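You operate a simulated robot arm through the tools that you are given. There is no shell and no other tool. Be economical: measure what you need, move in short steps, check, and stop when the job is done.

You run a simulated robot arm. Do the job below in one go: nothing can be reset, and whatever is moved stays where it is left.

TASK
Run the suction pump, draw the black-ringed beaker empty, park the hose, switch off.

Only the result counts: the job must be done as asked and must still hold three seconds after the hand-in. Knocking over, shifting, dropping, spilling or breaking anything else fails it.

THE ROBOT
A 7-joint arm with a two-finger parallel gripper on a trunk, on a base that drives. Base frame: it is fixed to the floor where the robot stands at the start and does not move with it; the origin is under the middle of the robot, x ahead of it, y to its left, z up. Lengths are in mm, angles in degrees, forces in N, time in s.
With the tool pointing down near the work surface it reaches from about 100 to 780 mm from the robot's upright axis, wherever it stands. Its first joint turns from -166.0 to 166.0 degrees. Places, roughly: beaker with the blue ring [750, -4250, 1000]; beaker with the green ring [750, -4250, 1000]; beaker with the yellow ring [750, -4250, 1000]; black marker knob [800, 0, 600]; blue knob [900, 200, 500]; hose holder [600, 200, 400]; lid latch [700, 200, 500]; switch of the suction pump [700, 0, 400]. Payload 3.43 kg.
The tool frame sits at the grasp point between the pads (the TCP): z along the fingers, y along the line on which they close. The tips reach 30 mm beyond it. Largest opening 94 mm; finger width 28, thickness 10; the body of the gripper, 50 by 96 mm, starts 55 mm behind the TCP.
Orientation is told as [roll, pitch, yaw] about the base's x, y, z axes, in that order, counted from this pose: with the fingers straight down and closing along the base's y, the tool's x points along the base's -x, its y along +y and its z along -z.

THE INTERFACE
- The arm moves only by the tool servo_tool. Its argument "rows" is one flat list of numbers, 7 for each row, row after row: the gripper command, from -1 (shut) to 1 (fully open), values between in proportion, then the shift along the tool's x, y, z in mm, then the turn, a rotation vector about the tool's x, y, z in rad. In form: [fingers, dx, dy, dz, wx, wy, wz, fingers, dx, dy, dz, wx, wy, wz, ...]. A call has 1 to 12 rows; each row shifts and turns the commanded pose from where the row before left it, along the tool's axes as they then stand. Each row takes 0.2 s and may step no farther than 50 mm and 8.6 degrees from the row before; otherwise, or with a gripper value out of range, the whole call is refused. Where a pose cannot be reached the arm comes as near as it can. A force on the tool above 40 N (or 10 N above the force at the start of the call, whichever is more), or a blocked arm, ends the call early, and 0.2 s more pass. The fingers move at their own pace (about 45 mm/s each) and stop on an object; they squeeze with about 33 N. The grip force told is the motor's: it shows also when the fingers shut on nothing. Time passes only in rows, and 0.2 s behind the last, so rows that do not move let the fingers close. It gives the time, the measured TCP pose, the force on the tool (base axes), the opening and the grip force at its end, in the units of the frame above (readings bear some noise), with the torque about the TCP (base axes, N m) and any sound that the robot's microphone picked up.
- Cameras (640 x 400 px; columns grow to the right, rows downward): "scene" is now at [465.2, 168, 1236.2]; the picture's right is [-0.64, -0.77, 0.00], its down [-0.71, 0.59, -0.39] and it looks along [0.30, -0.25, -0.92] (base axes); focal length 268 px, centre (320, 200). "wrist" rides on the gripper at [76, 14, -103] in the tool frame; the picture's right is [-0.18, 0.98, 0.00], its down [-0.75, -0.14, -0.64] and it looks along [-0.63, -0.12, 0.77] (tool axes); focal length 243 px, centre (320, 200). There is no depth. A picture from a camera that has moved, and an enlarged one, comes with that camera's place and axes in the base frame and with its lens. The place of the scene camera against the robot may be out by one fixed shift of up to 18 mm in any direction.
- grab_frame(camera): a new picture of that camera. It takes no simulated time.
- lift_body(by): slides the trunk up (or, below 0, down) by that many mm; the arm and the scene camera ride with it, the base frame stays. It gives what a move gives, with no picture.
- roll_base(legs): drives the robot by 1 to 6 legs, each [ahead, left, turn to the left] in mm, mm and degrees, along the robot's own axes; the way and the turn of a leg run together, so that a leg with both is an arc; at most 1500 mm and 180 degrees a leg. The arm and the cameras ride along, it lands a little off, and it stops where it bumps. It gives what a move gives.
- pan_tilt(pan, tilt): turns the head with the scene camera to pan (to the left, within 103 degrees either way) and tilt (down, from -29 to 69), counted from straight ahead of the robot. It gives what a move gives.
- inspect(camera, box): a new picture of the part [left, top, right, bottom] of that camera's present view, enlarged. It takes no simulated time.
- close_job(): hands the job in; it is judged then, once.

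Work in short steps. Places have to be worked out from the pictures, the camera data and where the tool is seen: move nearer, look again, correct. Check each grasp and each placing, and mend what went wrong. You have 120 turns and 98 pictures in all, those below and enlarged ones among them. Open the gripper and draw the arm clear of the work before you hand the job in, unless the task says otherwise; then end with one line.

The tools are called after "Emit:" as a command line: name --argument value ..., lists and objects as JSON in quotes. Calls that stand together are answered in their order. servo_tool: Moves the arm, as the interface text tells. Its arguments: {"type":"object","properties":{"rows":{"type":"array","items":{"type":"number"}}},"required":["rows"]} The other tools are called the same way: lift_body (by) slides the trunk up or down; roll_base (legs) drives the base; pan_tilt (pan, tilt) turns the head that bears the scene camera; grab_frame (camera) takes a picture; inspect (camera, box) takes an enlarged picture of a part of a camera's view; close_job () hands the job in.

At the start:

```text
clock: 0.0
eef_pos: [691.5, -78.5, 762.9]
orientation: [0.0, 0.0, 0.1]
contact_force: [0.1, 0.3, -0.4]
wrist_torque: [0.03, -0.03, 0.0]
width: 94.0
finger_force: 0.0
trunk travel left (down, up): [-372.0, 118.0]
robot x, y, heading: [-3.8, -4.3, 0.3]
head pan, tilt: [-39.7, 66.8]
```

scene: 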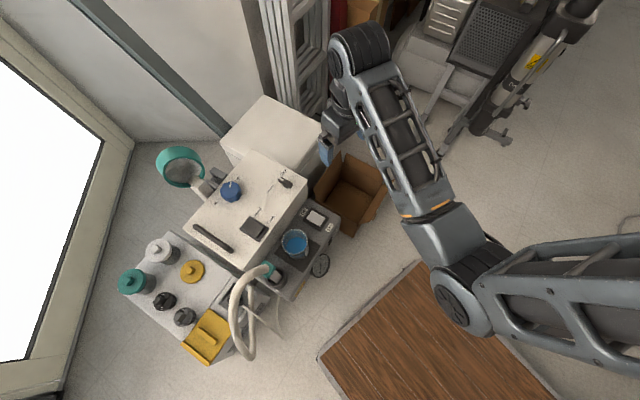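
wrist: 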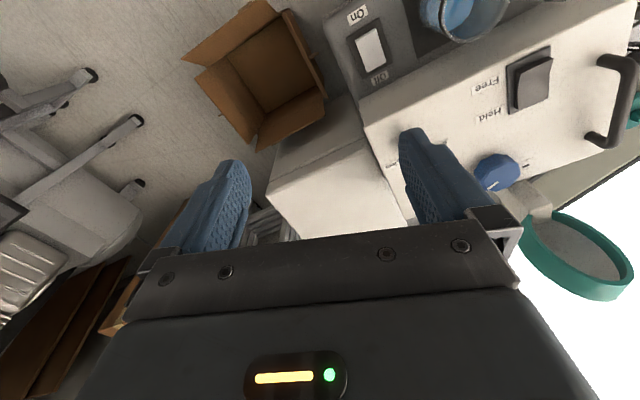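

The pictures show a cart with a pump, a switch marked On/Off, a Held/Free rocker, and a hose. I take enlarged views to read the details.

Emit:
inspect --camera "scene" --box '[200, 140, 360, 240]'

Emit:
inspect --camera "scene" --box '[100, 220, 320, 370]'

Emit:
inspect --camera "wrist" --box '[320, 0, 640, 200]'

```text
4.00 times, centred on (280, 190) of scene
camera zoom: at [465.2, 168.0, 1236.2], right [-0.64, -0.77, 0.0], down [-0.71, 0.59, -0.39], along [0.3, -0.25, -0.92], focal length 1072 px, centre (480, 240)
```

zoom: 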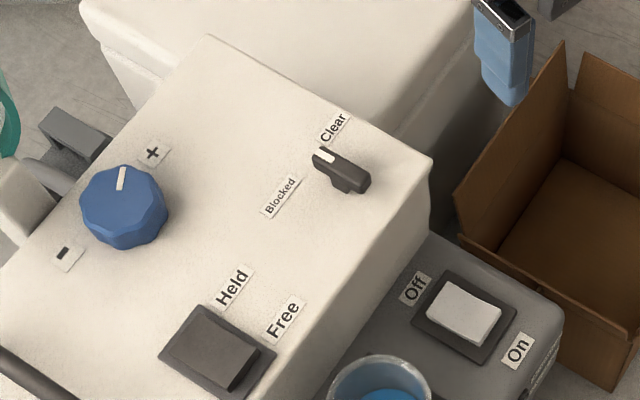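

```text
2.67 times, centred on (210, 295) of scene
camera zoom: at [465.2, 168.0, 1236.2], right [-0.64, -0.77, 0.0], down [-0.71, 0.59, -0.39], along [0.3, -0.25, -0.92], focal length 715 px, centre (613, -53)
```

zoom: 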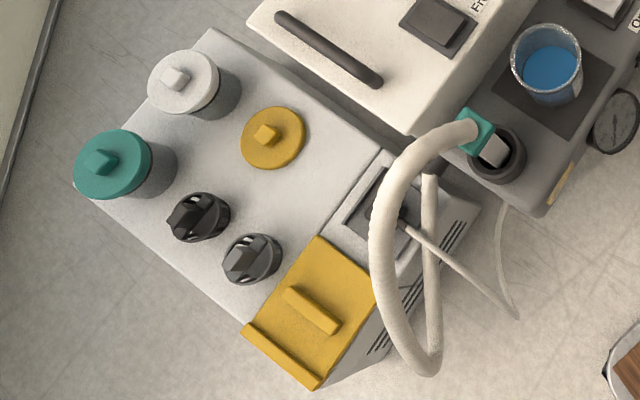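

```text
2.00 times, centred on (480, 100) of wrist
camera zoom: at [615.6, -63.5, 864.5], right [0.18, 0.98, 0.0], down [0.75, -0.14, 0.64], along [0.63, -0.12, -0.77], focal length 485 px, centre (0, 400)
```

zoom: 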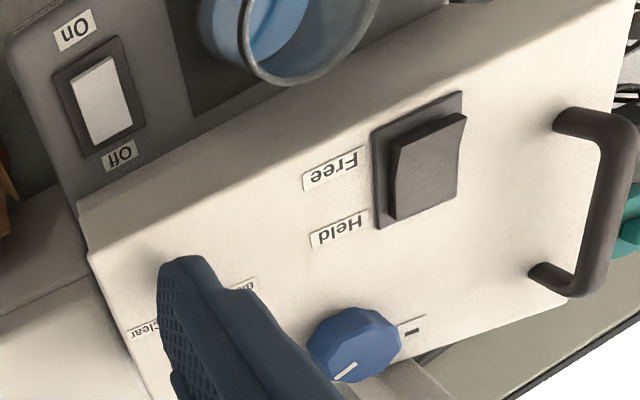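

The beaker on the pump shows no ring from here. I look around to the right, where the ringed beakers should be.

Emit:
pan_tilt --pan -80 --tilt 10

Emit:
grab_frame --camera "scene"

Emit:
inspect --camera "scene" --box '[220, 140, 420, 265]'

```text
clock: 1.3
eef_pos: [690.4, -78.9, 761.9]
orientation: [0.1, 0.0, -0.1]
contact_force: [-0.6, -0.3, 0.3]
wrist_torque: [0.01, 0.0, 0.01]
width: 94.1
finger_force: 0.0
trunk travel left (down, up): [-372.0, 118.0]
robot x, y, heading: [0.8, 1.5, 0.1]
head pan, tilt: [-80.0, 10.0]
```

```text
92 pictures are left
camera scene: at [436.5, 113.7, 1318.0], right [-0.98, -0.17, 0.0], down [-0.03, 0.17, -0.98], along [0.17, -0.97, -0.17], focal length 268 px, centre (320, 200)
```

scene: 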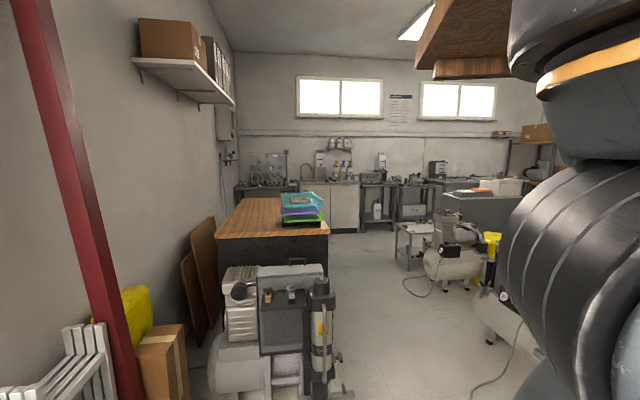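

```text
3.20 times, centred on (320, 202) of scene
camera zoom: at [436.5, 113.7, 1318.0], right [-0.98, -0.17, 0.0], down [-0.03, 0.17, -0.98], along [0.17, -0.97, -0.17], focal length 858 px, centre (320, 192)
```

zoom: 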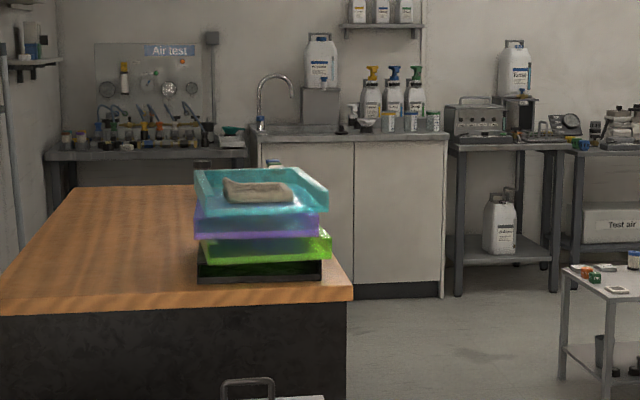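

The sink counter at the back has some small beakers; I zoom in there.

Emit:
inspect --camera "scene" --box '[300, 160, 364, 200]'

Emit:
inspect --camera "scene" --box '[225, 150, 305, 200]'

```text
10.00 times, centred on (332, 180) of scene
camera zoom: at [436.5, 113.7, 1318.0], right [-0.98, -0.17, 0.0], down [-0.03, 0.17, -0.98], along [0.17, -0.97, -0.17], focal length 2681 px, centre (200, 400)
```

zoom: 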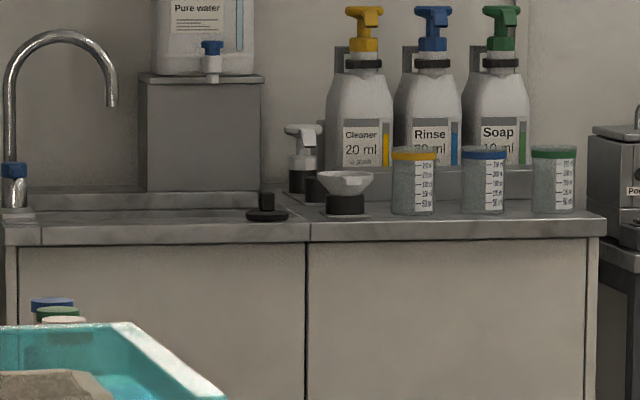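

```text
8.00 times, centred on (265, 175) of scene
camera zoom: at [436.5, 113.7, 1318.0], right [-0.98, -0.17, 0.0], down [-0.03, 0.17, -0.98], along [0.17, -0.97, -0.17], focal length 2145 px, centre (760, 400)
```

zoom: 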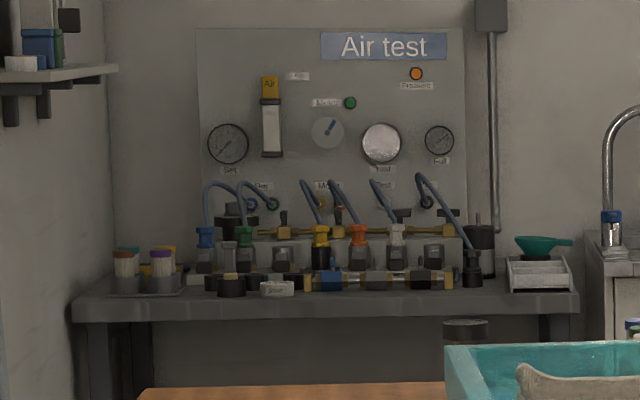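

Those beakers have yellow, blue and green rings, so none is black. I turn back to the pump to look at its beaker closely.

Emit:
pan_tilt --pan -25 --tilt 60

Emit:
grab_frame --camera "scene"

Emit:
inspect --camera "wrist" --box '[340, 0, 560, 100]'

```text
clock: 2.5
eef_pos: [691.3, -77.4, 761.8]
orientation: [0.0, 0.0, -0.1]
contact_force: [0.5, -0.1, -0.4]
wrist_torque: [0.03, 0.01, 0.01]
width: 93.9
finger_force: 0.0
trunk travel left (down, up): [-372.0, 118.0]
robot x, y, heading: [0.7, 3.9, -0.2]
head pan, tilt: [-25.0, 60.0]
```

```text
88 pictures are left
camera scene: at [480.7, 177.1, 1243.7], right [-0.42, -0.91, 0.0], down [-0.78, 0.37, -0.5], along [0.45, -0.21, -0.87], focal length 268 px, centre (320, 200)
```

scene: 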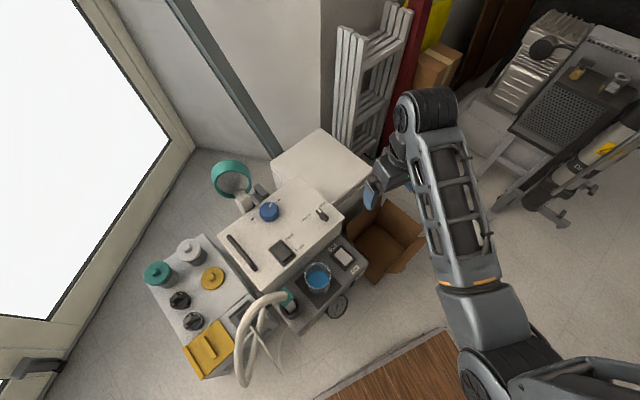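

```text
2.91 times, centred on (450, 50) of wrist
camera zoom: at [615.7, -63.6, 864.5], right [0.18, 0.98, 0.0], down [0.75, -0.14, 0.64], along [0.63, -0.12, -0.77], focal length 706 px, centre (-58, 636)
```

zoom: 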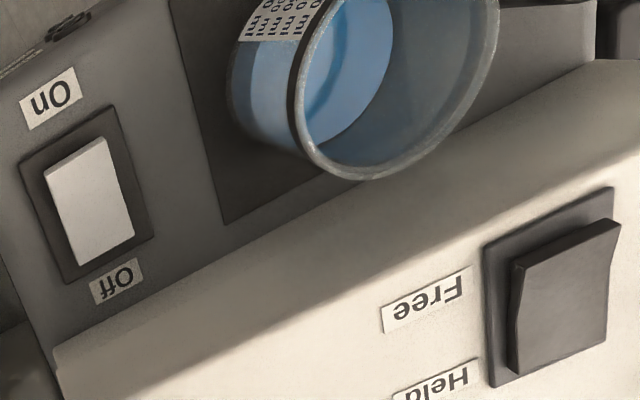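

The pump's beaker has a dark band beneath its rim, so it is the candidate. By my estimate the switch is near (697,-5,400), the beaker near (665,100) and the hose holder near (640,209). I move the hand back and to the left to view the holder with the wrist camera.

Emit:
servo_tool --rows '[0, 32, 31, 0, 0, 0, 0, 0, 32, 31, 0, 0, 0, 0, 0, 32, 31, 0, 0, 0, 0, 0, 32, 31, 0, 0, 0, 0, 0, 32, 31, 0, 0, 0, 0, 0, 32, 31, 0, 0, 0, 0, 0, 32, 31, 0, 0, 0, 0, 0, 32, 31, 0, 0, 0, 0, 0, 32, 31, 0, 0, 0, 0]'

Emit:
grab_frame --camera "wrist"

Emit:
grab_frame --camera "scene"

```text
clock: 4.5
eef_pos: [402.9, 200.5, 762.0]
orientation: [0.1, 0.0, -0.1]
contact_force: [0.1, 0.0, 0.9]
wrist_torque: [0.02, 0.01, -0.01]
width: 46.7
finger_force: 0.1
trunk travel left (down, up): [-372.0, 118.0]
robot x, y, heading: [-1.4, 1.1, 0.0]
head pan, tilt: [-25.0, 60.0]
```

```text
86 pictures are left
camera wrist: at [327.2, 214.9, 864.6], right [0.19, 0.98, 0.0], down [0.75, -0.14, 0.64], along [0.63, -0.12, -0.77], focal length 243 px, centre (320, 200)
```

wrist: 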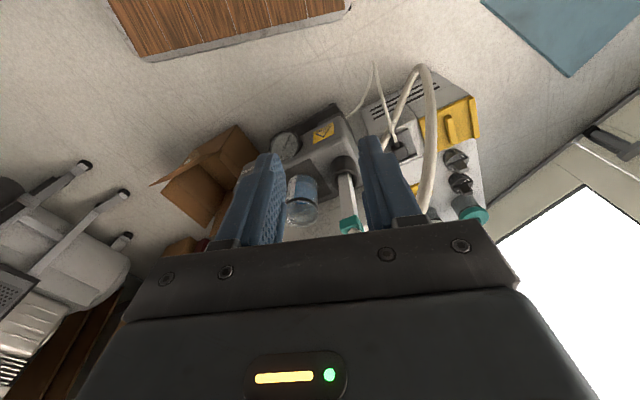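

```text
85 pictures are left
camera scene: at [480.9, 176.9, 1243.6], right [-0.42, -0.91, 0.0], down [-0.78, 0.37, -0.5], along [0.45, -0.21, -0.87], focal length 268 px, centre (320, 200)
```

scene: 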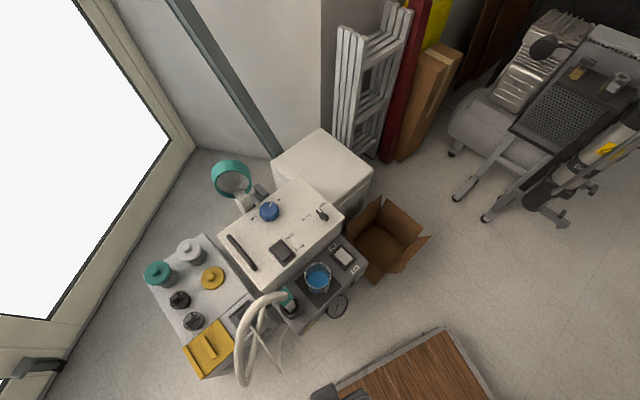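

The wrist view shows a wand standing in a holder, with a teal collar where the hose joins. I enlarge both views.

Emit:
inspect --camera "wrist" --box '[240, 90, 500, 240]'

Emit:
inspect --camera "scene" --box '[230, 230, 380, 340]'

```text
2.46 times, centred on (370, 165) of wrist
camera zoom: at [327.2, 214.9, 864.6], right [0.19, 0.98, 0.0], down [0.75, -0.14, 0.64], along [0.63, -0.12, -0.77], focal length 597 px, centre (197, 286)
```

zoom: 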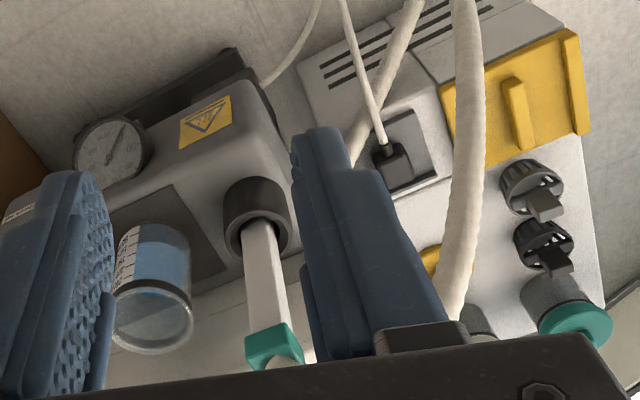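

```text
3.64 times, centred on (305, 285) of scene
camera zoom: at [480.9, 176.9, 1243.6], right [-0.42, -0.91, 0.0], down [-0.78, 0.37, -0.5], along [0.45, -0.21, -0.87], focal length 975 px, centre (374, -109)
```

zoom: 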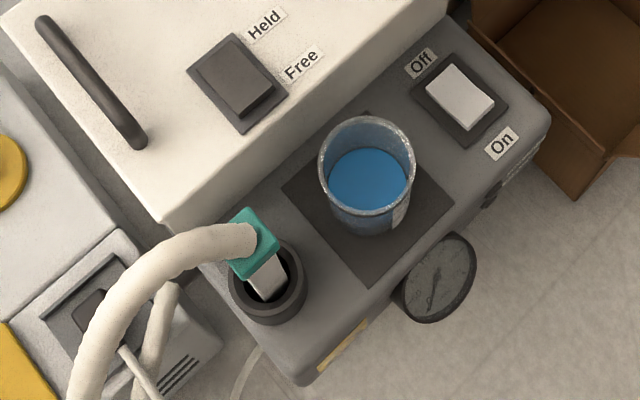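

By stereo I put the collar near (620,211,582), the cup rim at z≈472, the beaker rim centre near (651,115,510) and the switch near (697,6,397). I shift the hand so one wrist picture covers pump, beaker and switch, to refine these.

Emit:
servo_tool --rows '[-1, -10, -35, 0, 0, 0, 0, -1, -10, -35, 0, 0, 0, 0, -1, -10, -35, 0, 0, 0, 0, -1, -10, -35, 0, 0, 0, 0]'

Emit:
grab_frame --camera "wrist"

Emit:
inspect --camera "wrist" --box '[240, 80, 480, 230]'

```text
clock: 5.5
eef_pos: [444.6, 61.5, 763.0]
orientation: [0.0, 0.0, 0.0]
contact_force: [0.5, 0.2, 0.6]
wrist_torque: [0.01, 0.03, -0.01]
width: 0.0
finger_force: 33.0
trunk travel left (down, up): [-372.0, 118.0]
robot x, y, heading: [0.1, 5.4, 0.4]
head pan, tilt: [-25.0, 60.0]
```

```text
82 pictures are left
camera wrist: at [368.4, 75.9, 864.4], right [0.18, 0.98, 0.0], down [0.75, -0.14, 0.64], along [0.63, -0.12, -0.77], focal length 243 px, centre (320, 200)
```

wrist: 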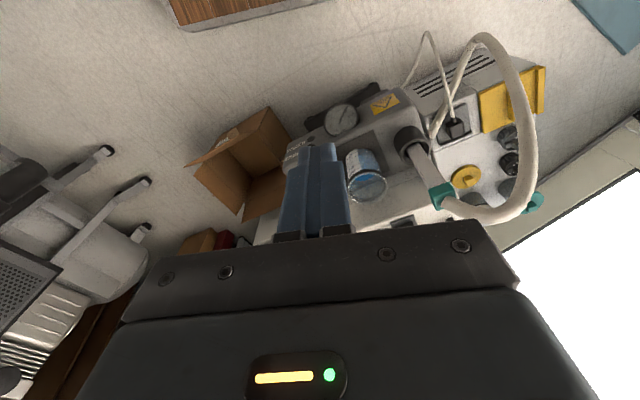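

```text
2.67 times, centred on (360, 155) of wrist
camera zoom: at [368.4, 75.9, 864.4], right [0.18, 0.98, 0.0], down [0.75, -0.14, 0.64], along [0.63, -0.12, -0.77], focal length 647 px, centre (213, 320)
```

zoom: 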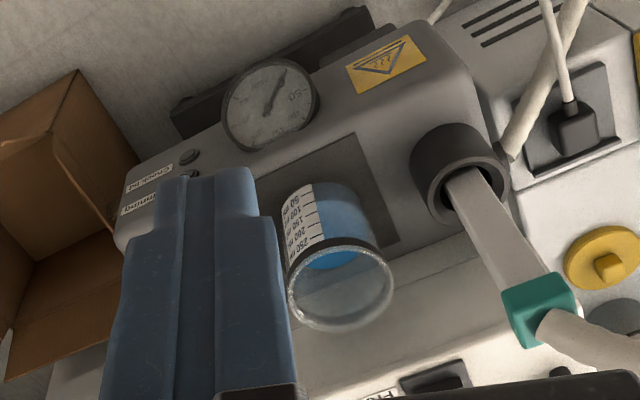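

The front of the pump carries small labels; I read them and check the ring on the beaker.

Emit:
inspect --camera "wrist" --box '[280, 130, 340, 170]'

Emit:
inspect --camera "wrist" --box '[330, 140, 400, 210]'

Emit:
inspect --camera "scene" --box '[330, 235, 370, 275]'

```text
10.00 times, centred on (310, 150) of wrist
camera zoom: at [368.4, 75.9, 864.4], right [0.18, 0.98, 0.0], down [0.75, -0.14, 0.64], along [0.63, -0.12, -0.77], focal length 2426 px, centre (420, 700)
```

zoom: 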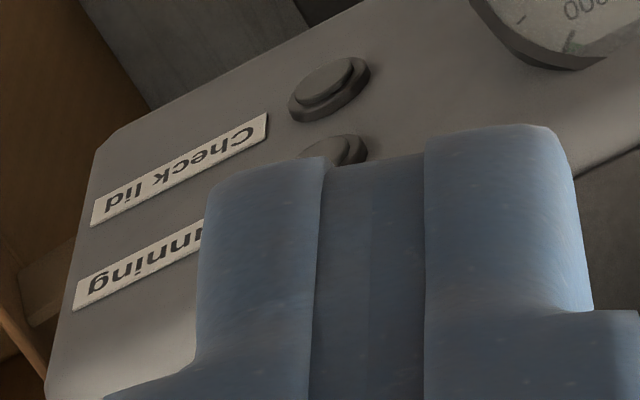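

```text
5.71 times, centred on (365, 175) of wrist
camera zoom: at [368.4, 75.9, 864.4], right [0.18, 0.98, 0.0], down [0.75, -0.14, 0.64], along [0.63, -0.12, -0.77], focal length 1386 px, centre (63, 343)
```

zoom: 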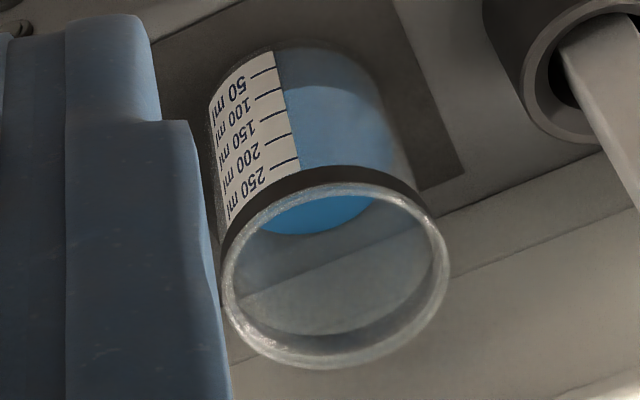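

```text
10.00 times, centred on (350, 255) of scene
camera zoom: at [480.6, 177.4, 1243.7], right [-0.42, -0.91, 0.0], down [-0.79, 0.37, -0.5], along [0.45, -0.21, -0.87], focal length 2681 px, centre (20, -350)
```

zoom: 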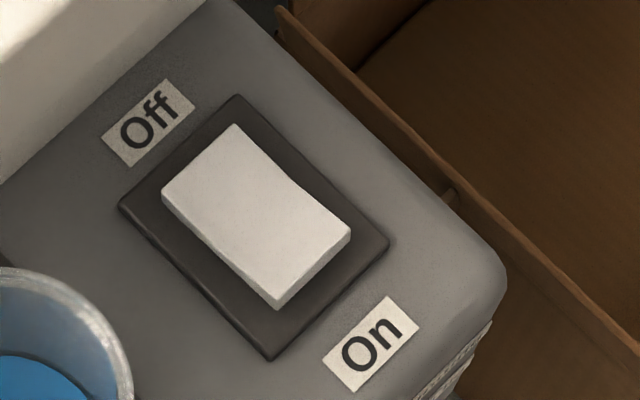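

The black ring is confirmed, and the front has "Check lid" and "Running" lamps. Wrist-only triangulation gives cup rim (621,212,423), collar (621,211,583), beaker rim (660,112,496) and switch about (694,5,400), with the pump turned about 20°. I move above the On half with closed fingers and turn to match.

Emit:
servo_tool --rows '[-1, -47, -12.3, 0, 0, 0, 0, -1, -47, -12.3, 0, 0, 0, 0, -1, -47, -12.3, 0, 0, 0, 0, -1, -47, -12.3, 0, 0, 0, 0, -1, -47, -12.3, 0, 0, 0, 0, -1, 0, 0, 40, 0, 0, -0.1193, -1, 0, 0, 40, 0, 0, -0.1193, -1, 0, 0, 40, 0, 0, -0.1193, -1, 0, 0, 40, 0, 0, 0]'

Emit:
grab_frame --camera "wrist"

Emit:
inspect --camera "scene" --box '[240, 200, 400, 300]'

```text
clock: 7.5
eef_pos: [679.0, 0.2, 601.9]
orientation: [0.0, -0.1, 20.7]
contact_force: [-0.5, 0.3, 1.4]
wrist_torque: [0.05, 0.02, 0.04]
width: 0.3
finger_force: 33.1
trunk travel left (down, up): [-372.0, 118.0]
robot x, y, heading: [2.1, 2.4, -0.2]
head pan, tilt: [-25.0, 60.0]
```

```text
77 pictures are left
camera wrist: at [602.9, -14.2, 703.5], right [-0.17, 0.98, 0.0], down [0.76, 0.13, 0.64], along [0.63, 0.11, -0.77], focal length 243 px, centre (320, 200)
```

wrist: 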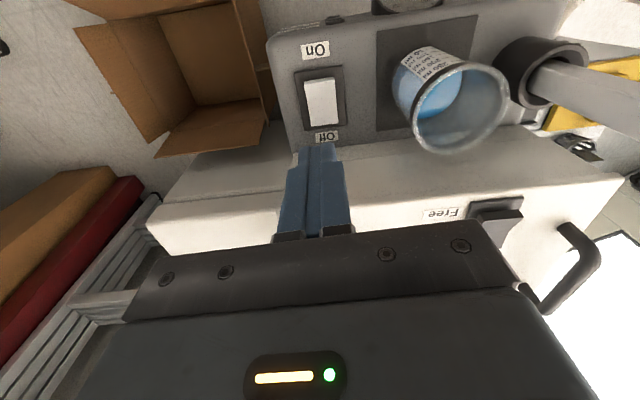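

```text
4.00 times, centred on (320, 250) of scene
camera zoom: at [480.7, 177.1, 1243.7], right [-0.42, -0.91, 0.0], down [-0.78, 0.37, -0.5], along [0.45, -0.21, -0.87], focal length 1072 px, centre (320, 0)
```

zoom: 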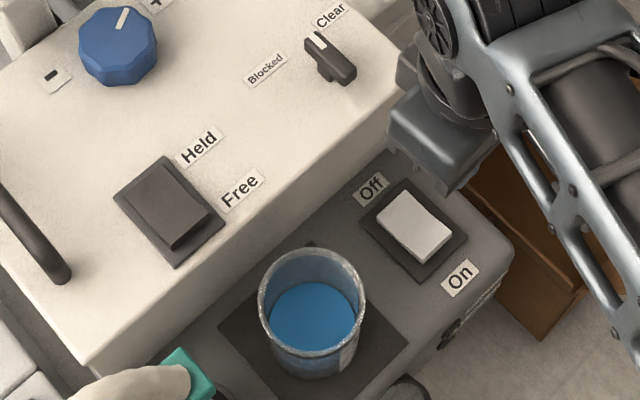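

The wrist view puts the switch centre at about (696,5), so the fingertips at (679,0) are over its On half. I descend to just above it.

Emit:
servo_tool --rows '[-1, 0, 0, 40, 0, 0, 0, -1, 0, 0, 40, 0, 0, 0, -1, 0, 0, 40, 0, 0, 0, -1, 0, 0, 25, 0, 0, 0]'

Emit:
grab_frame --camera "wrist"

```text
clock: 8.5
eef_pos: [679.3, -1.1, 456.9]
orientation: [0.0, 0.0, 20.5]
contact_force: [-0.5, 0.1, -0.3]
wrist_torque: [-0.02, 0.02, -0.02]
width: 0.0
finger_force: 33.2
trunk travel left (down, up): [-372.0, 118.0]
robot x, y, heading: [-4.2, -2.3, -0.1]
head pan, tilt: [-25.0, 60.0]
```

```text
75 pictures are left
camera wrist: at [603.3, -14.0, 559.0], right [-0.17, 0.99, 0.0], down [0.76, 0.13, 0.64], along [0.63, 0.11, -0.77], focal length 243 px, centre (320, 200)
```

wrist: 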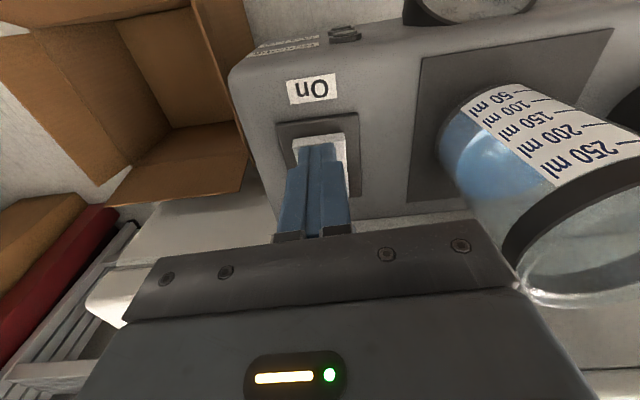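

The tips are right above the On half. I press down in small steps, with the force limit as the guard.

Emit:
servo_tool --rows '[-1, 0, 0, 6, 0, 0, 0, -1, 0, 0, 5, 0, 0, 0, -1, 0, 0, 4, 0, 0, 0, -1, 0, 0, 4, 0, 0, 0, -1, 0, 0, 4, 0, 0, 0]'

Emit:
grab_frame --camera "wrist"

```text
clock: 9.3
eef_pos: [679.4, -1.0, 446.9]
orientation: [-0.1, 0.0, 20.5]
contact_force: [-16.1, 0.8, 40.4]
wrist_torque: [0.19, -0.04, 0.02]
width: 0.0
finger_force: 32.5
trunk travel left (down, up): [-372.0, 118.0]
robot x, y, heading: [-1.1, -0.2, 0.2]
head pan, tilt: [-25.0, 60.0]
stopped in row 3: the force on the tool passed its limit at 54 N (the readings are from after the stop); the commanded pose is now the measured one
```

```text
74 pictures are left
camera wrist: at [603.1, -13.9, 548.9], right [-0.17, 0.99, 0.0], down [0.76, 0.13, 0.64], along [0.63, 0.11, -0.77], focal length 243 px, centre (320, 200)
```

wrist: 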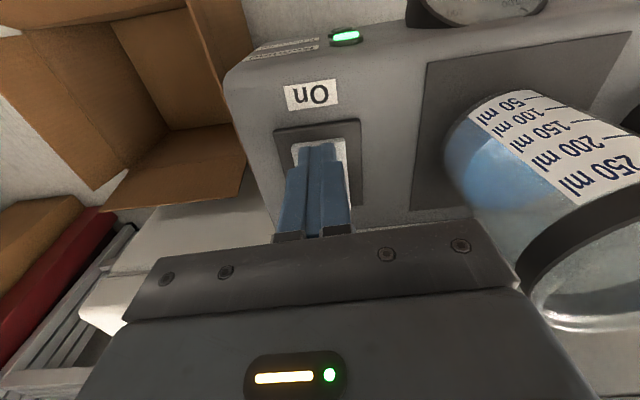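

A green lamp came on, which I take to be "Running". I raise the hand and verify.

Emit:
servo_tool --rows '[-1, 0, 0, -25, 0, 0, 0, -1, 0, 0, -45, 0, 0, 0, -1, 0, 0, -45, 0, 0, 0, -1, 0, 0, -45, 0, 0, 0]'

Emit:
grab_frame --camera "wrist"

Emit:
inspect --camera "scene" --box '[240, 200, 400, 300]'

```text
clock: 10.3
eef_pos: [678.2, -2.0, 605.9]
orientation: [0.1, 0.1, 20.5]
contact_force: [0.0, 0.0, -0.3]
wrist_torque: [0.04, -0.01, 0.0]
width: 0.0
finger_force: 32.7
trunk travel left (down, up): [-372.0, 118.0]
robot x, y, heading: [-2.6, 1.4, -0.3]
head pan, tilt: [-25.0, 60.0]
```

```text
73 pictures are left
camera wrist: at [603.3, -14.5, 707.2], right [-0.17, 0.99, 0.0], down [0.76, 0.13, 0.64], along [0.63, 0.11, -0.77], focal length 243 px, centre (320, 200)
```

wrist: 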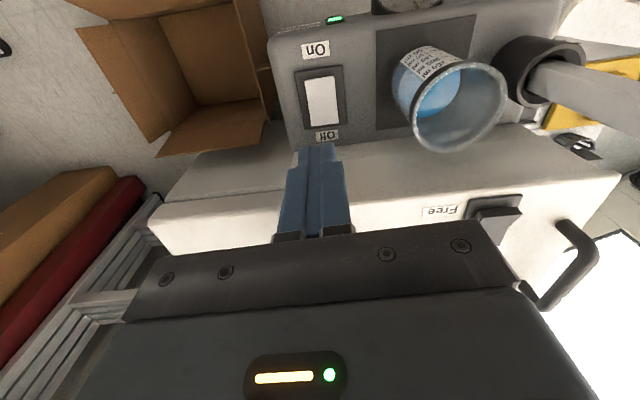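

```text
4.00 times, centred on (320, 250) of scene
camera zoom: at [480.7, 177.1, 1243.5], right [-0.42, -0.91, 0.0], down [-0.79, 0.37, -0.5], along [0.45, -0.21, -0.87], focal length 1072 px, centre (320, 0)
```

zoom: 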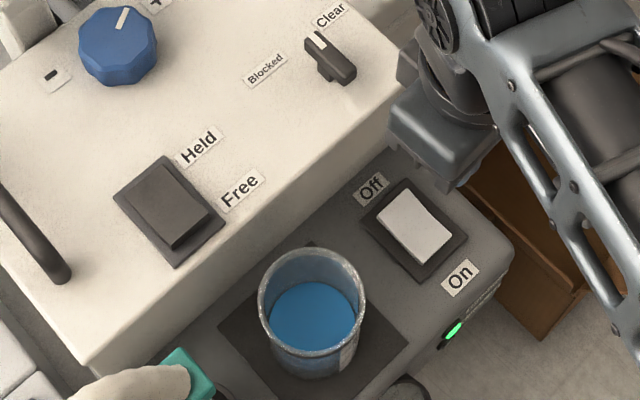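

The rocker has tipped to On. I check which label the green lamp belongs to.

Emit:
inspect --camera "wrist" --box '[270, 0, 390, 70]'

Emit:
inspect --camera "scene" --box '[325, 260, 385, 300]'

```text
5.33 times, centred on (330, 35) of wrist
camera zoom: at [603.3, -14.5, 707.2], right [-0.17, 0.99, 0.0], down [0.76, 0.13, 0.64], along [0.63, 0.11, -0.77], focal length 1294 px, centre (267, 1080)
```

zoom: 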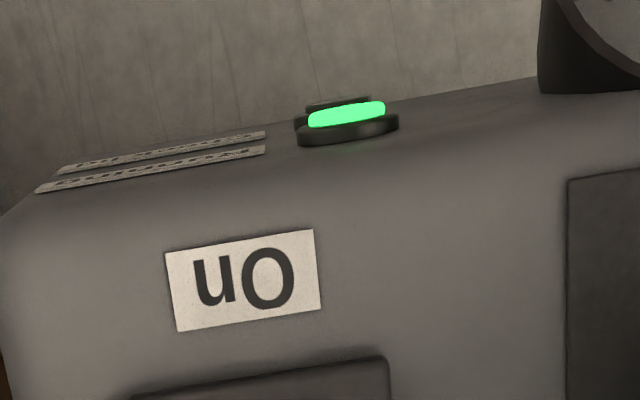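

```text
10.00 times, centred on (355, 280) of scene
camera zoom: at [480.7, 177.1, 1243.5], right [-0.42, -0.91, 0.0], down [-0.79, 0.37, -0.5], along [0.45, -0.21, -0.87], focal length 2681 px, centre (-30, -600)
```

zoom: 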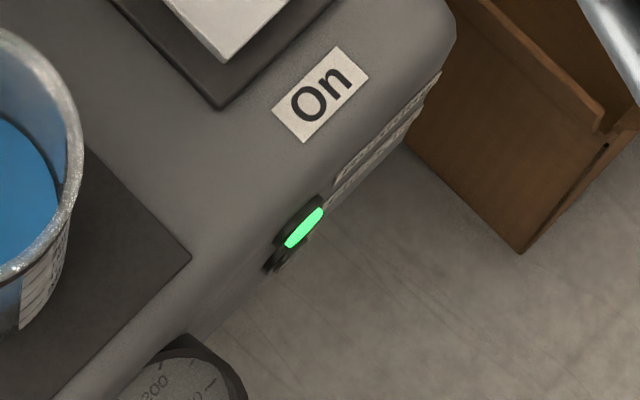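

The lit lamp is the upper one, "Running". Next I retreat and turn the hand over so it points horizontally along the pump's normal with the camera on top, ready to grip the wand.

Emit:
servo_tool --rows '[0, 34.5, 22, -10, 0, 0, 0, 0, 34.5, 22, -10, 0, 0, 0, 0, 34.5, 22, -10, 0, 0, 0, 0, 34.5, 22, -10, 0, 0, 0, 0, 34.5, 22, -10, 0, 0, 0, 0, 34.5, 22, -10, 0, 0, 0, 0, 34.5, 22, -10, 0, 0, 0]'

Emit:
servo_tool --rows '[0, 0, 0, 0, 0, 0, 0.149, 0, 0, 0, 0, 0, 0, 0.149, 0, 0, 0, 0, 0, 0, 0.149, 0, 0, 0, 0, 0, 0, 0.149, 0, 0, 0, 0, 0, 0, 0.149, 0, 0, 0, 0, 0, 0, 0.149, 0, 0, 0, 0, 0, 0, 0.149, 0, 0, 0, 0, 0, 0, 0.149, 0, 0, 0, 0, 0, 0, 0.149, 0, 0, 0, 0, 0, 0, 0.149, 0, 0, 0, 0, 0, 0, 0.149, 0, 0, 0, 0, 0, 0, 0.149]'

```text
clock: 11.9
eef_pos: [398.5, 59.5, 675.4]
orientation: [0.0, 0.1, 20.5]
contact_force: [-0.2, -0.8, 1.2]
wrist_torque: [0.01, 0.04, 0.0]
width: 47.1
finger_force: 0.1
trunk travel left (down, up): [-372.0, 118.0]
robot x, y, heading: [-1.0, -1.6, 0.3]
head pan, tilt: [-25.0, 60.0]
```

```text
clock: 14.5
eef_pos: [402.7, 53.2, 674.7]
orientation: [0.8, -0.7, -77.1]
contact_force: [0.1, 0.2, -0.3]
wrist_torque: [0.0, -0.02, 0.02]
width: 47.0
finger_force: 0.0
trunk travel left (down, up): [-372.0, 118.0]
robot x, y, heading: [0.9, -1.1, 0.1]
head pan, tilt: [-25.0, 60.0]
```

The turn lags slightly (-77° against -82°). I continue to see whether it is a joint limit.

Emit:
servo_tool --rows '[0, 0, 0, 0, 0, 0, 0.149, 0, 0, 0, 0, 0, 0, 0.149, 0, 0, 0, 0, 0, 0, 0.149]'

```text
clock: 14.9
eef_pos: [408.9, 52.8, 680.6]
orientation: [2.1, -2.3, -82.1]
contact_force: [-0.6, -0.7, 0.6]
wrist_torque: [0.02, 0.0, 0.02]
width: 46.8
finger_force: 0.0
trunk travel left (down, up): [-372.0, 118.0]
robot x, y, heading: [0.9, 1.5, 0.3]
head pan, tilt: [-25.0, 60.0]
stopped in row 2: the arm was blocked; the commanded pose is now the measured one
```

That is a joint limit, so I turn the other way round.

Emit:
servo_tool --rows '[0, 0, 0, 0, 0, 0, -0.149, 0, 0, 0, 0, 0, 0, -0.149, 0, 0, 0, 0, 0, 0, -0.149, 0, 0, 0, 0, 0, 0, -0.149, 0, 0, 0, 0, 0, 0, -0.149, 0, 0, 0, 0, 0, 0, -0.149, 0, 0, 0, 0, 0, 0, -0.149, 0, 0, 0, 0, 0, 0, -0.149, 0, 0, 0, 0, 0, 0, -0.149, 0, 0, 0, 0, 0, 0, -0.149, 0, 0, 0, 0, 0, 0, -0.149, 0, 0, 0, 0, 0, 0, -0.149]'

Emit:
servo_tool --rows '[0, 0, 0, 0, 0, 0, -0.149, 0, 0, 0, 0, 0, 0, -0.149, 0, 0, 0, 0, 0, 0, -0.149, 0, 0, 0, 0, 0, 0, -0.149, 0, 0, 0, 0, 0, 0, -0.149, 0, 0, 0, 0, 0, 0, -0.149, 0, 0, 0, 0, 0, 0, -0.149, 0, 0, 0, 0, 0, 0, -0.149, 0, 0, 0, 0, 0, 0, -0.149, 0, 0, 0, 0, 0, 0, -0.149, 0, 0, 0, 0, 0, 0, -0.149, 0, 0, 0, 0, 0, 0, -0.149]'

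Emit:
servo_tool --rows '[0, 0, 0, 0, 0, 0, -0.149, 0, 0, 0, 0, 0, 0, -0.149, 0, 0, 0, 0, 0, 0, -0.149, 0, 0, 0, 0, 0, 0, -0.149, 0, 0, 0, 0, 0, 0, -0.149, 0, 0, 0, 0, 0, 0, -0.149, 0, 0, 0, 0, 0, 0, -0.149, 0, 0, 0, 0, 0, 0, -0.149, 0, 0, 0, 0, 0, 0, -0.149]'

```text
clock: 17.6
eef_pos: [406.6, 58.2, 678.0]
orientation: [-2.2, -1.1, 20.2]
contact_force: [-0.1, -0.5, -0.1]
wrist_torque: [0.01, -0.03, 0.0]
width: 46.9
finger_force: 0.1
trunk travel left (down, up): [-372.0, 118.0]
robot x, y, heading: [-1.3, 3.2, -0.1]
head pan, tilt: [-25.0, 60.0]
```

```text
clock: 20.1
eef_pos: [406.2, 58.3, 677.4]
orientation: [-0.7, 2.4, 122.7]
contact_force: [-0.2, -0.6, -0.4]
wrist_torque: [-0.01, -0.01, 0.0]
width: 47.0
finger_force: 0.1
trunk travel left (down, up): [-372.0, 118.0]
robot x, y, heading: [1.5, 2.2, 0.1]
head pan, tilt: [-25.0, 60.0]
```

```text
clock: 22.1
eef_pos: [405.8, 57.5, 676.4]
orientation: [2.2, 1.2, -160.5]
contact_force: [-0.1, 0.4, -0.2]
wrist_torque: [-0.01, -0.01, -0.01]
width: 47.1
finger_force: 0.1
trunk travel left (down, up): [-372.0, 118.0]
robot x, y, heading: [1.0, -2.9, 0.0]
head pan, tilt: [-25.0, 60.0]
```

Now at yaw 199.5°. I move toward the approach line and pitch the hand up to horizontal.

Emit:
servo_tool --rows '[0, 35, -23, 0, 0, 0, 0, 0, 35, -23, 0, 0, 0, 0, 0, 35, -23, 0, 0, 0, 0, 0, 0, 0, 0, 0, 0.149, 0, 0, 0, 0, 0, 0, 0.149, 0, 0, 0, 0, 0, 0, 0.149, 0, 0, 0, 0, 0, 0, 0.149, 0]'

Emit:
servo_tool --rows '[0, 0, 0, 0, 0, 0.149, 0, 0, 0, 0, 0, 0, 0.149, 0, 0, 0, 0, 0, 0, 0.149, 0, 0, 0, 0, 0, 0, 0.149, 0, 0, 0, 0, 0, 0, 0.149, 0]'

Emit:
grab_frame --camera "scene"

Emit:
grab_frame --camera "wrist"

```text
clock: 23.8
eef_pos: [481.8, 159.1, 676.9]
orientation: [2.7, 35.4, -159.1]
contact_force: [-0.3, 0.3, 0.4]
wrist_torque: [0.07, 0.02, 0.0]
width: 47.0
finger_force: 0.1
trunk travel left (down, up): [-372.0, 118.0]
robot x, y, heading: [0.7, -1.9, 0.0]
head pan, tilt: [-25.0, 60.0]
```

```text
clock: 24.9
eef_pos: [481.7, 156.6, 675.9]
orientation: [10.2, 78.0, -150.5]
contact_force: [0.1, 1.0, 0.8]
wrist_torque: [-0.02, 0.0, 0.01]
width: 47.0
finger_force: 0.0
trunk travel left (down, up): [-372.0, 118.0]
robot x, y, heading: [-0.0, 2.3, -0.1]
head pan, tilt: [-25.0, 60.0]
```

```text
69 pictures are left
camera scene: at [480.5, 177.1, 1243.7], right [-0.42, -0.91, 0.0], down [-0.78, 0.37, -0.5], along [0.45, -0.21, -0.87], focal length 268 px, centre (320, 200)
```

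scene: 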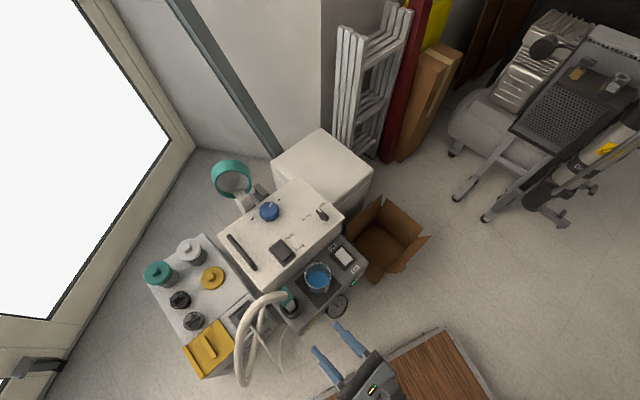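

```text
68 pictures are left
camera wrist: at [405.6, 119.7, 772.1], right [0.29, -0.95, -0.14], down [-0.78, -0.15, -0.61], along [0.56, 0.29, -0.78], focal length 243 px, centre (320, 200)
```

wrist: 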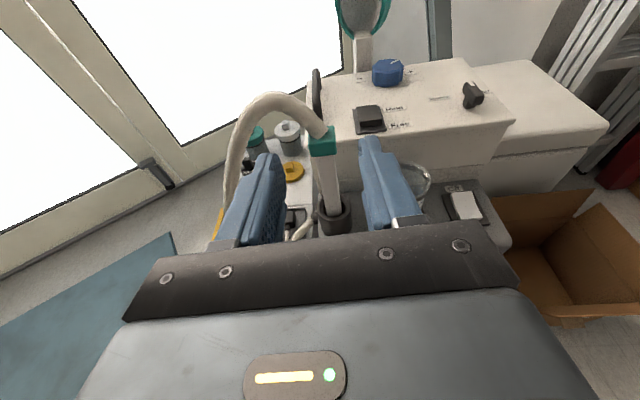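

The view is ideal: the hand points 12° below horizontal toward the wand, camera on top. I fix the small roll, lower to about z 540, still 150 mm short of the wand, then look again.

Emit:
servo_tool --rows '[0, 0, -3, 0, 0, 0, 0.041, 0, -44, -1, 9, 0, 0, 0, 0, -44, -1, 9, 0, 0, 0, 0, -44, -1, 9, 0, 0, 0]'

Emit:
grab_frame --camera "wrist"

Emit:
grab_frame --camera "scene"

```text
clock: 25.9
eef_pos: [479.3, 161.8, 541.6]
orientation: [-0.9, 78.1, -161.9]
contact_force: [-0.6, 0.1, -0.4]
wrist_torque: [0.01, 0.01, 0.01]
width: 47.2
finger_force: 0.1
trunk travel left (down, up): [-372.0, 118.0]
robot x, y, heading: [-2.6, -1.1, 0.0]
head pan, tilt: [-25.0, 60.0]
```

```text
67 pictures are left
camera wrist: at [404.4, 121.4, 636.5], right [0.28, -0.94, -0.18], down [-0.79, -0.12, -0.6], along [0.55, 0.31, -0.78], focal length 243 px, centre (320, 200)
```

wrist: 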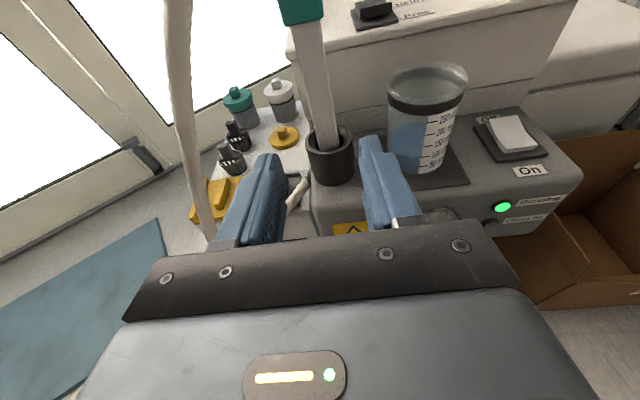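

```text
66 pictures are left
camera scene: at [480.5, 176.9, 1243.8], right [-0.42, -0.91, 0.0], down [-0.78, 0.37, -0.5], along [0.45, -0.21, -0.87], focal length 268 px, centre (320, 200)
```

scene: 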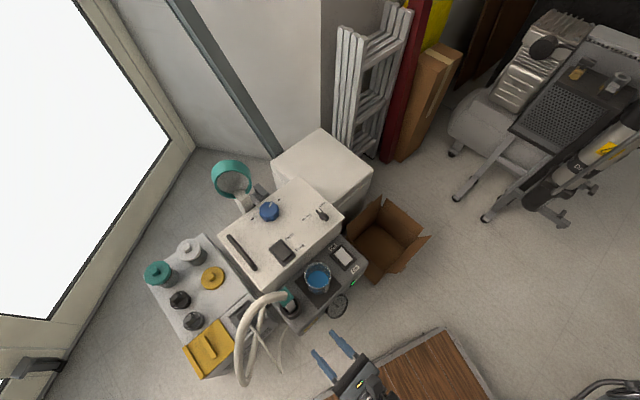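

Alignment sideways is within a millimetre; the wand is about 152 mm ahead. I advance 110 mm and look.

Emit:
servo_tool --rows '[0, 7.7, 0, 36.7, 0, 0, 0, 0, 7.7, 0, 36.7, 0, 0, 0, 0, 7.7, 0, 36.7, 0, 0, 0]'

Emit:
grab_frame --camera "wrist"

```text
clock: 26.8
eef_pos: [585.0, 198.6, 541.2]
orientation: [-0.3, 78.0, -161.4]
contact_force: [0.0, -0.5, 0.4]
wrist_torque: [0.02, 0.02, 0.0]
width: 47.1
finger_force: 0.0
trunk travel left (down, up): [-372.0, 118.0]
robot x, y, heading: [-1.4, 3.5, 0.1]
head pan, tilt: [-25.0, 60.0]
```

```text
65 pictures are left
camera wrist: at [511.0, 158.0, 637.1], right [0.28, -0.94, -0.18], down [-0.79, -0.12, -0.6], along [0.55, 0.31, -0.78], focal length 243 px, centre (320, 200)
```

wrist: 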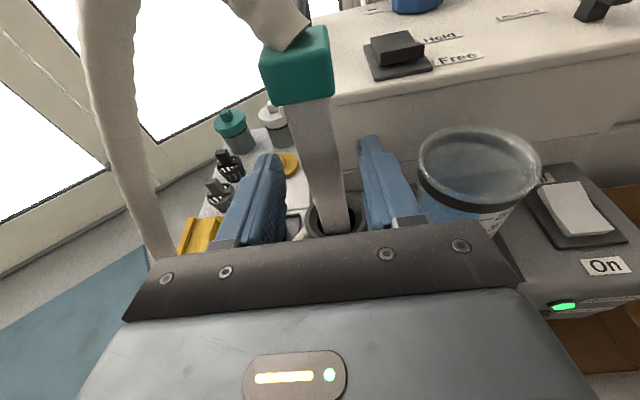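

The shaft sits centred between the fingers and the collar's lower edge is near z 571, well above them. I advance the last 42 mm and close.

Emit:
servo_tool --rows '[0, 4.4, 0, 20.6, 0, 0, 0, 0, 4.4, 0, 20.6, 0, 0, 0]'

Emit:
grab_frame --camera "wrist"

```text
clock: 27.4
eef_pos: [624.9, 213.3, 541.8]
orientation: [-0.6, 77.9, -161.7]
contact_force: [-0.2, -0.6, -0.9]
wrist_torque: [-0.02, 0.01, -0.02]
width: 46.9
finger_force: 0.1
trunk travel left (down, up): [-372.0, 118.0]
robot x, y, heading: [-2.6, 2.6, -0.1]
head pan, tilt: [-25.0, 60.0]
```

```text
64 pictures are left
camera wrist: at [550.8, 172.7, 637.5], right [0.28, -0.94, -0.18], down [-0.79, -0.12, -0.6], along [0.55, 0.31, -0.78], focal length 243 px, centre (320, 200)
```

wrist: 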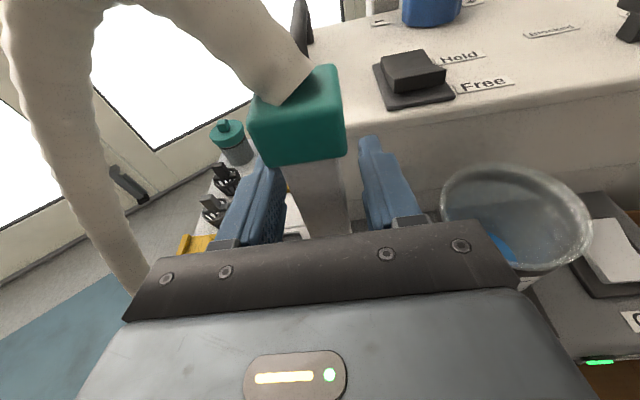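

Shaft is between the pads. I close the fingers.

Emit:
servo_tool --rows '[-1, 0, 0, 0, 0, 0, 0, -1, 0, 0, 0, 0, 0, 0, -1, 0, 0, 0, 0, 0, 0]'

Emit:
grab_frame --camera "wrist"

Emit:
inspect --camera "scene" --box '[220, 240, 380, 340]'

```text
clock: 28.1
eef_pos: [624.2, 213.9, 542.2]
orientation: [-0.5, 78.0, -161.6]
contact_force: [1.3, -0.3, -0.3]
wrist_torque: [0.0, -0.07, 0.01]
width: 28.2
finger_force: 33.2
trunk travel left (down, up): [-372.0, 118.0]
robot x, y, heading: [0.2, 0.3, -0.1]
head pan, tilt: [-25.0, 60.0]
```

```text
63 pictures are left
camera wrist: at [550.7, 172.8, 637.5], right [0.28, -0.94, -0.18], down [-0.79, -0.12, -0.6], along [0.55, 0.31, -0.78], focal length 243 px, centre (320, 200)
```

wrist: 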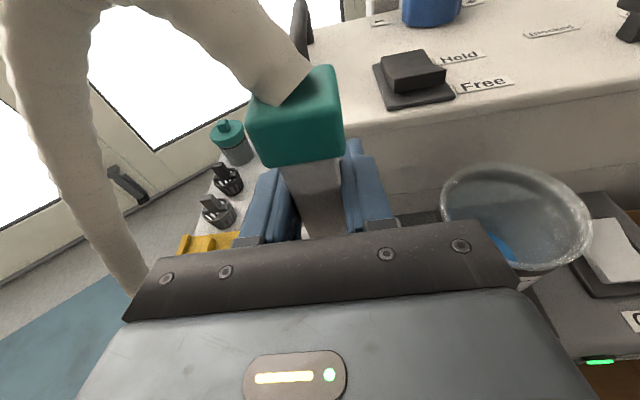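

```text
4.00 times, centred on (300, 290) of scene
camera zoom: at [480.6, 177.2, 1243.6], right [-0.42, -0.91, 0.0], down [-0.78, 0.37, -0.5], along [0.45, -0.21, -0.87], focal length 1072 px, centre (400, -160)
```

zoom: 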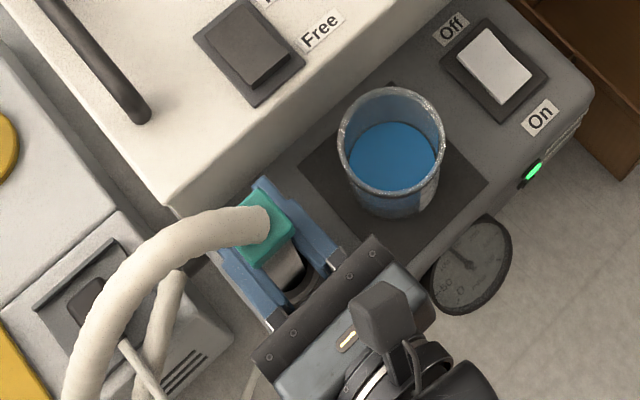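

Grip holds at 28 mm width. I lift straight up 100 mm in steps (parked TCP pose: 624.4, 213.6, 542).

Emit:
servo_tool --rows '[-1, 19.6, 0, -4.2, 0, 0, 0, -1, 19.6, 0, -4.2, 0, 0, 0, -1, 19.6, 0, -4.2, 0, 0, 0, -1, 19.6, 0, -4.2, 0, 0, 0, -1, 19.6, 0, -4.2, 0, 0, 0]'

Emit:
grab_frame --camera "wrist"

Emit:
grab_frame --camera "scene"

```text
clock: 29.4
eef_pos: [623.9, 213.7, 642.1]
orientation: [-0.4, 78.0, -161.7]
contact_force: [0.3, -0.2, -0.5]
wrist_torque: [0.01, -0.04, -0.01]
width: 27.8
finger_force: 33.8
trunk travel left (down, up): [-372.0, 118.0]
robot x, y, heading: [0.7, 0.8, -0.4]
head pan, tilt: [-25.0, 60.0]
```

```text
61 pictures are left
camera wrist: at [550.0, 172.5, 737.2], right [0.28, -0.94, -0.18], down [-0.79, -0.12, -0.6], along [0.55, 0.31, -0.78], focal length 243 px, centre (320, 200)
```

wrist: 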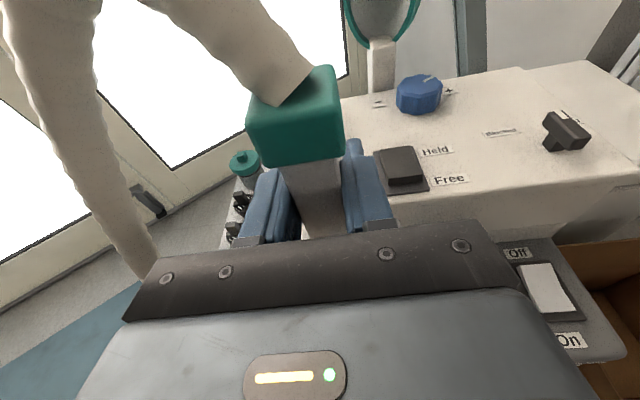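

```text
60 pictures are left
camera scene: at [480.7, 177.2, 1243.6], right [-0.42, -0.91, 0.0], down [-0.79, 0.37, -0.5], along [0.45, -0.21, -0.87], focal length 268 px, centre (320, 200)
```

scene: 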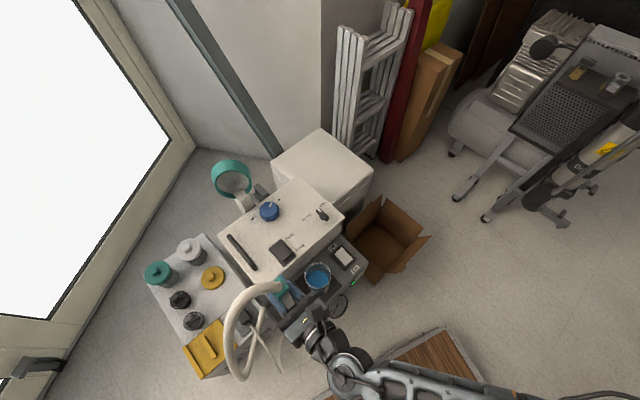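

The tip is hidden from the wrist. I lift another 80 mm and look in the scene camera for the lower end.

Emit:
servo_tool --rows '[-1, 19.6, 0, -4.2, 0, 0, 0, -1, 19.6, 0, -4.2, 0, 0, 0, -1, 19.6, 0, -4.2, 0, 0, 0, -1, 19.6, 0, -4.2, 0, 0, 0]'

Emit:
inspect --camera "scene" --box '[220, 240, 380, 340]'

```text
clock: 30.4
eef_pos: [623.4, 213.3, 722.1]
orientation: [-0.7, 77.9, -161.8]
contact_force: [-0.6, 0.4, -0.2]
wrist_torque: [0.0, -0.03, -0.01]
width: 28.0
finger_force: 33.2
trunk travel left (down, up): [-372.0, 118.0]
robot x, y, heading: [1.0, 1.7, -0.0]
head pan, tilt: [-25.0, 60.0]
```

```text
4.00 times, centred on (300, 290) of scene
camera zoom: at [480.7, 177.2, 1243.6], right [-0.42, -0.91, 0.0], down [-0.79, 0.37, -0.5], along [0.45, -0.21, -0.87], focal length 1072 px, centre (400, -160)
```

zoom: 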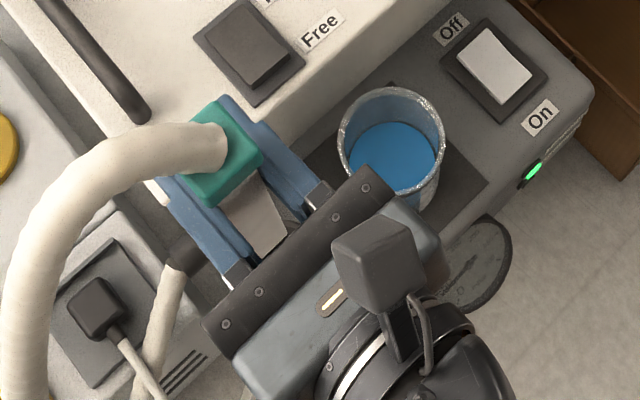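

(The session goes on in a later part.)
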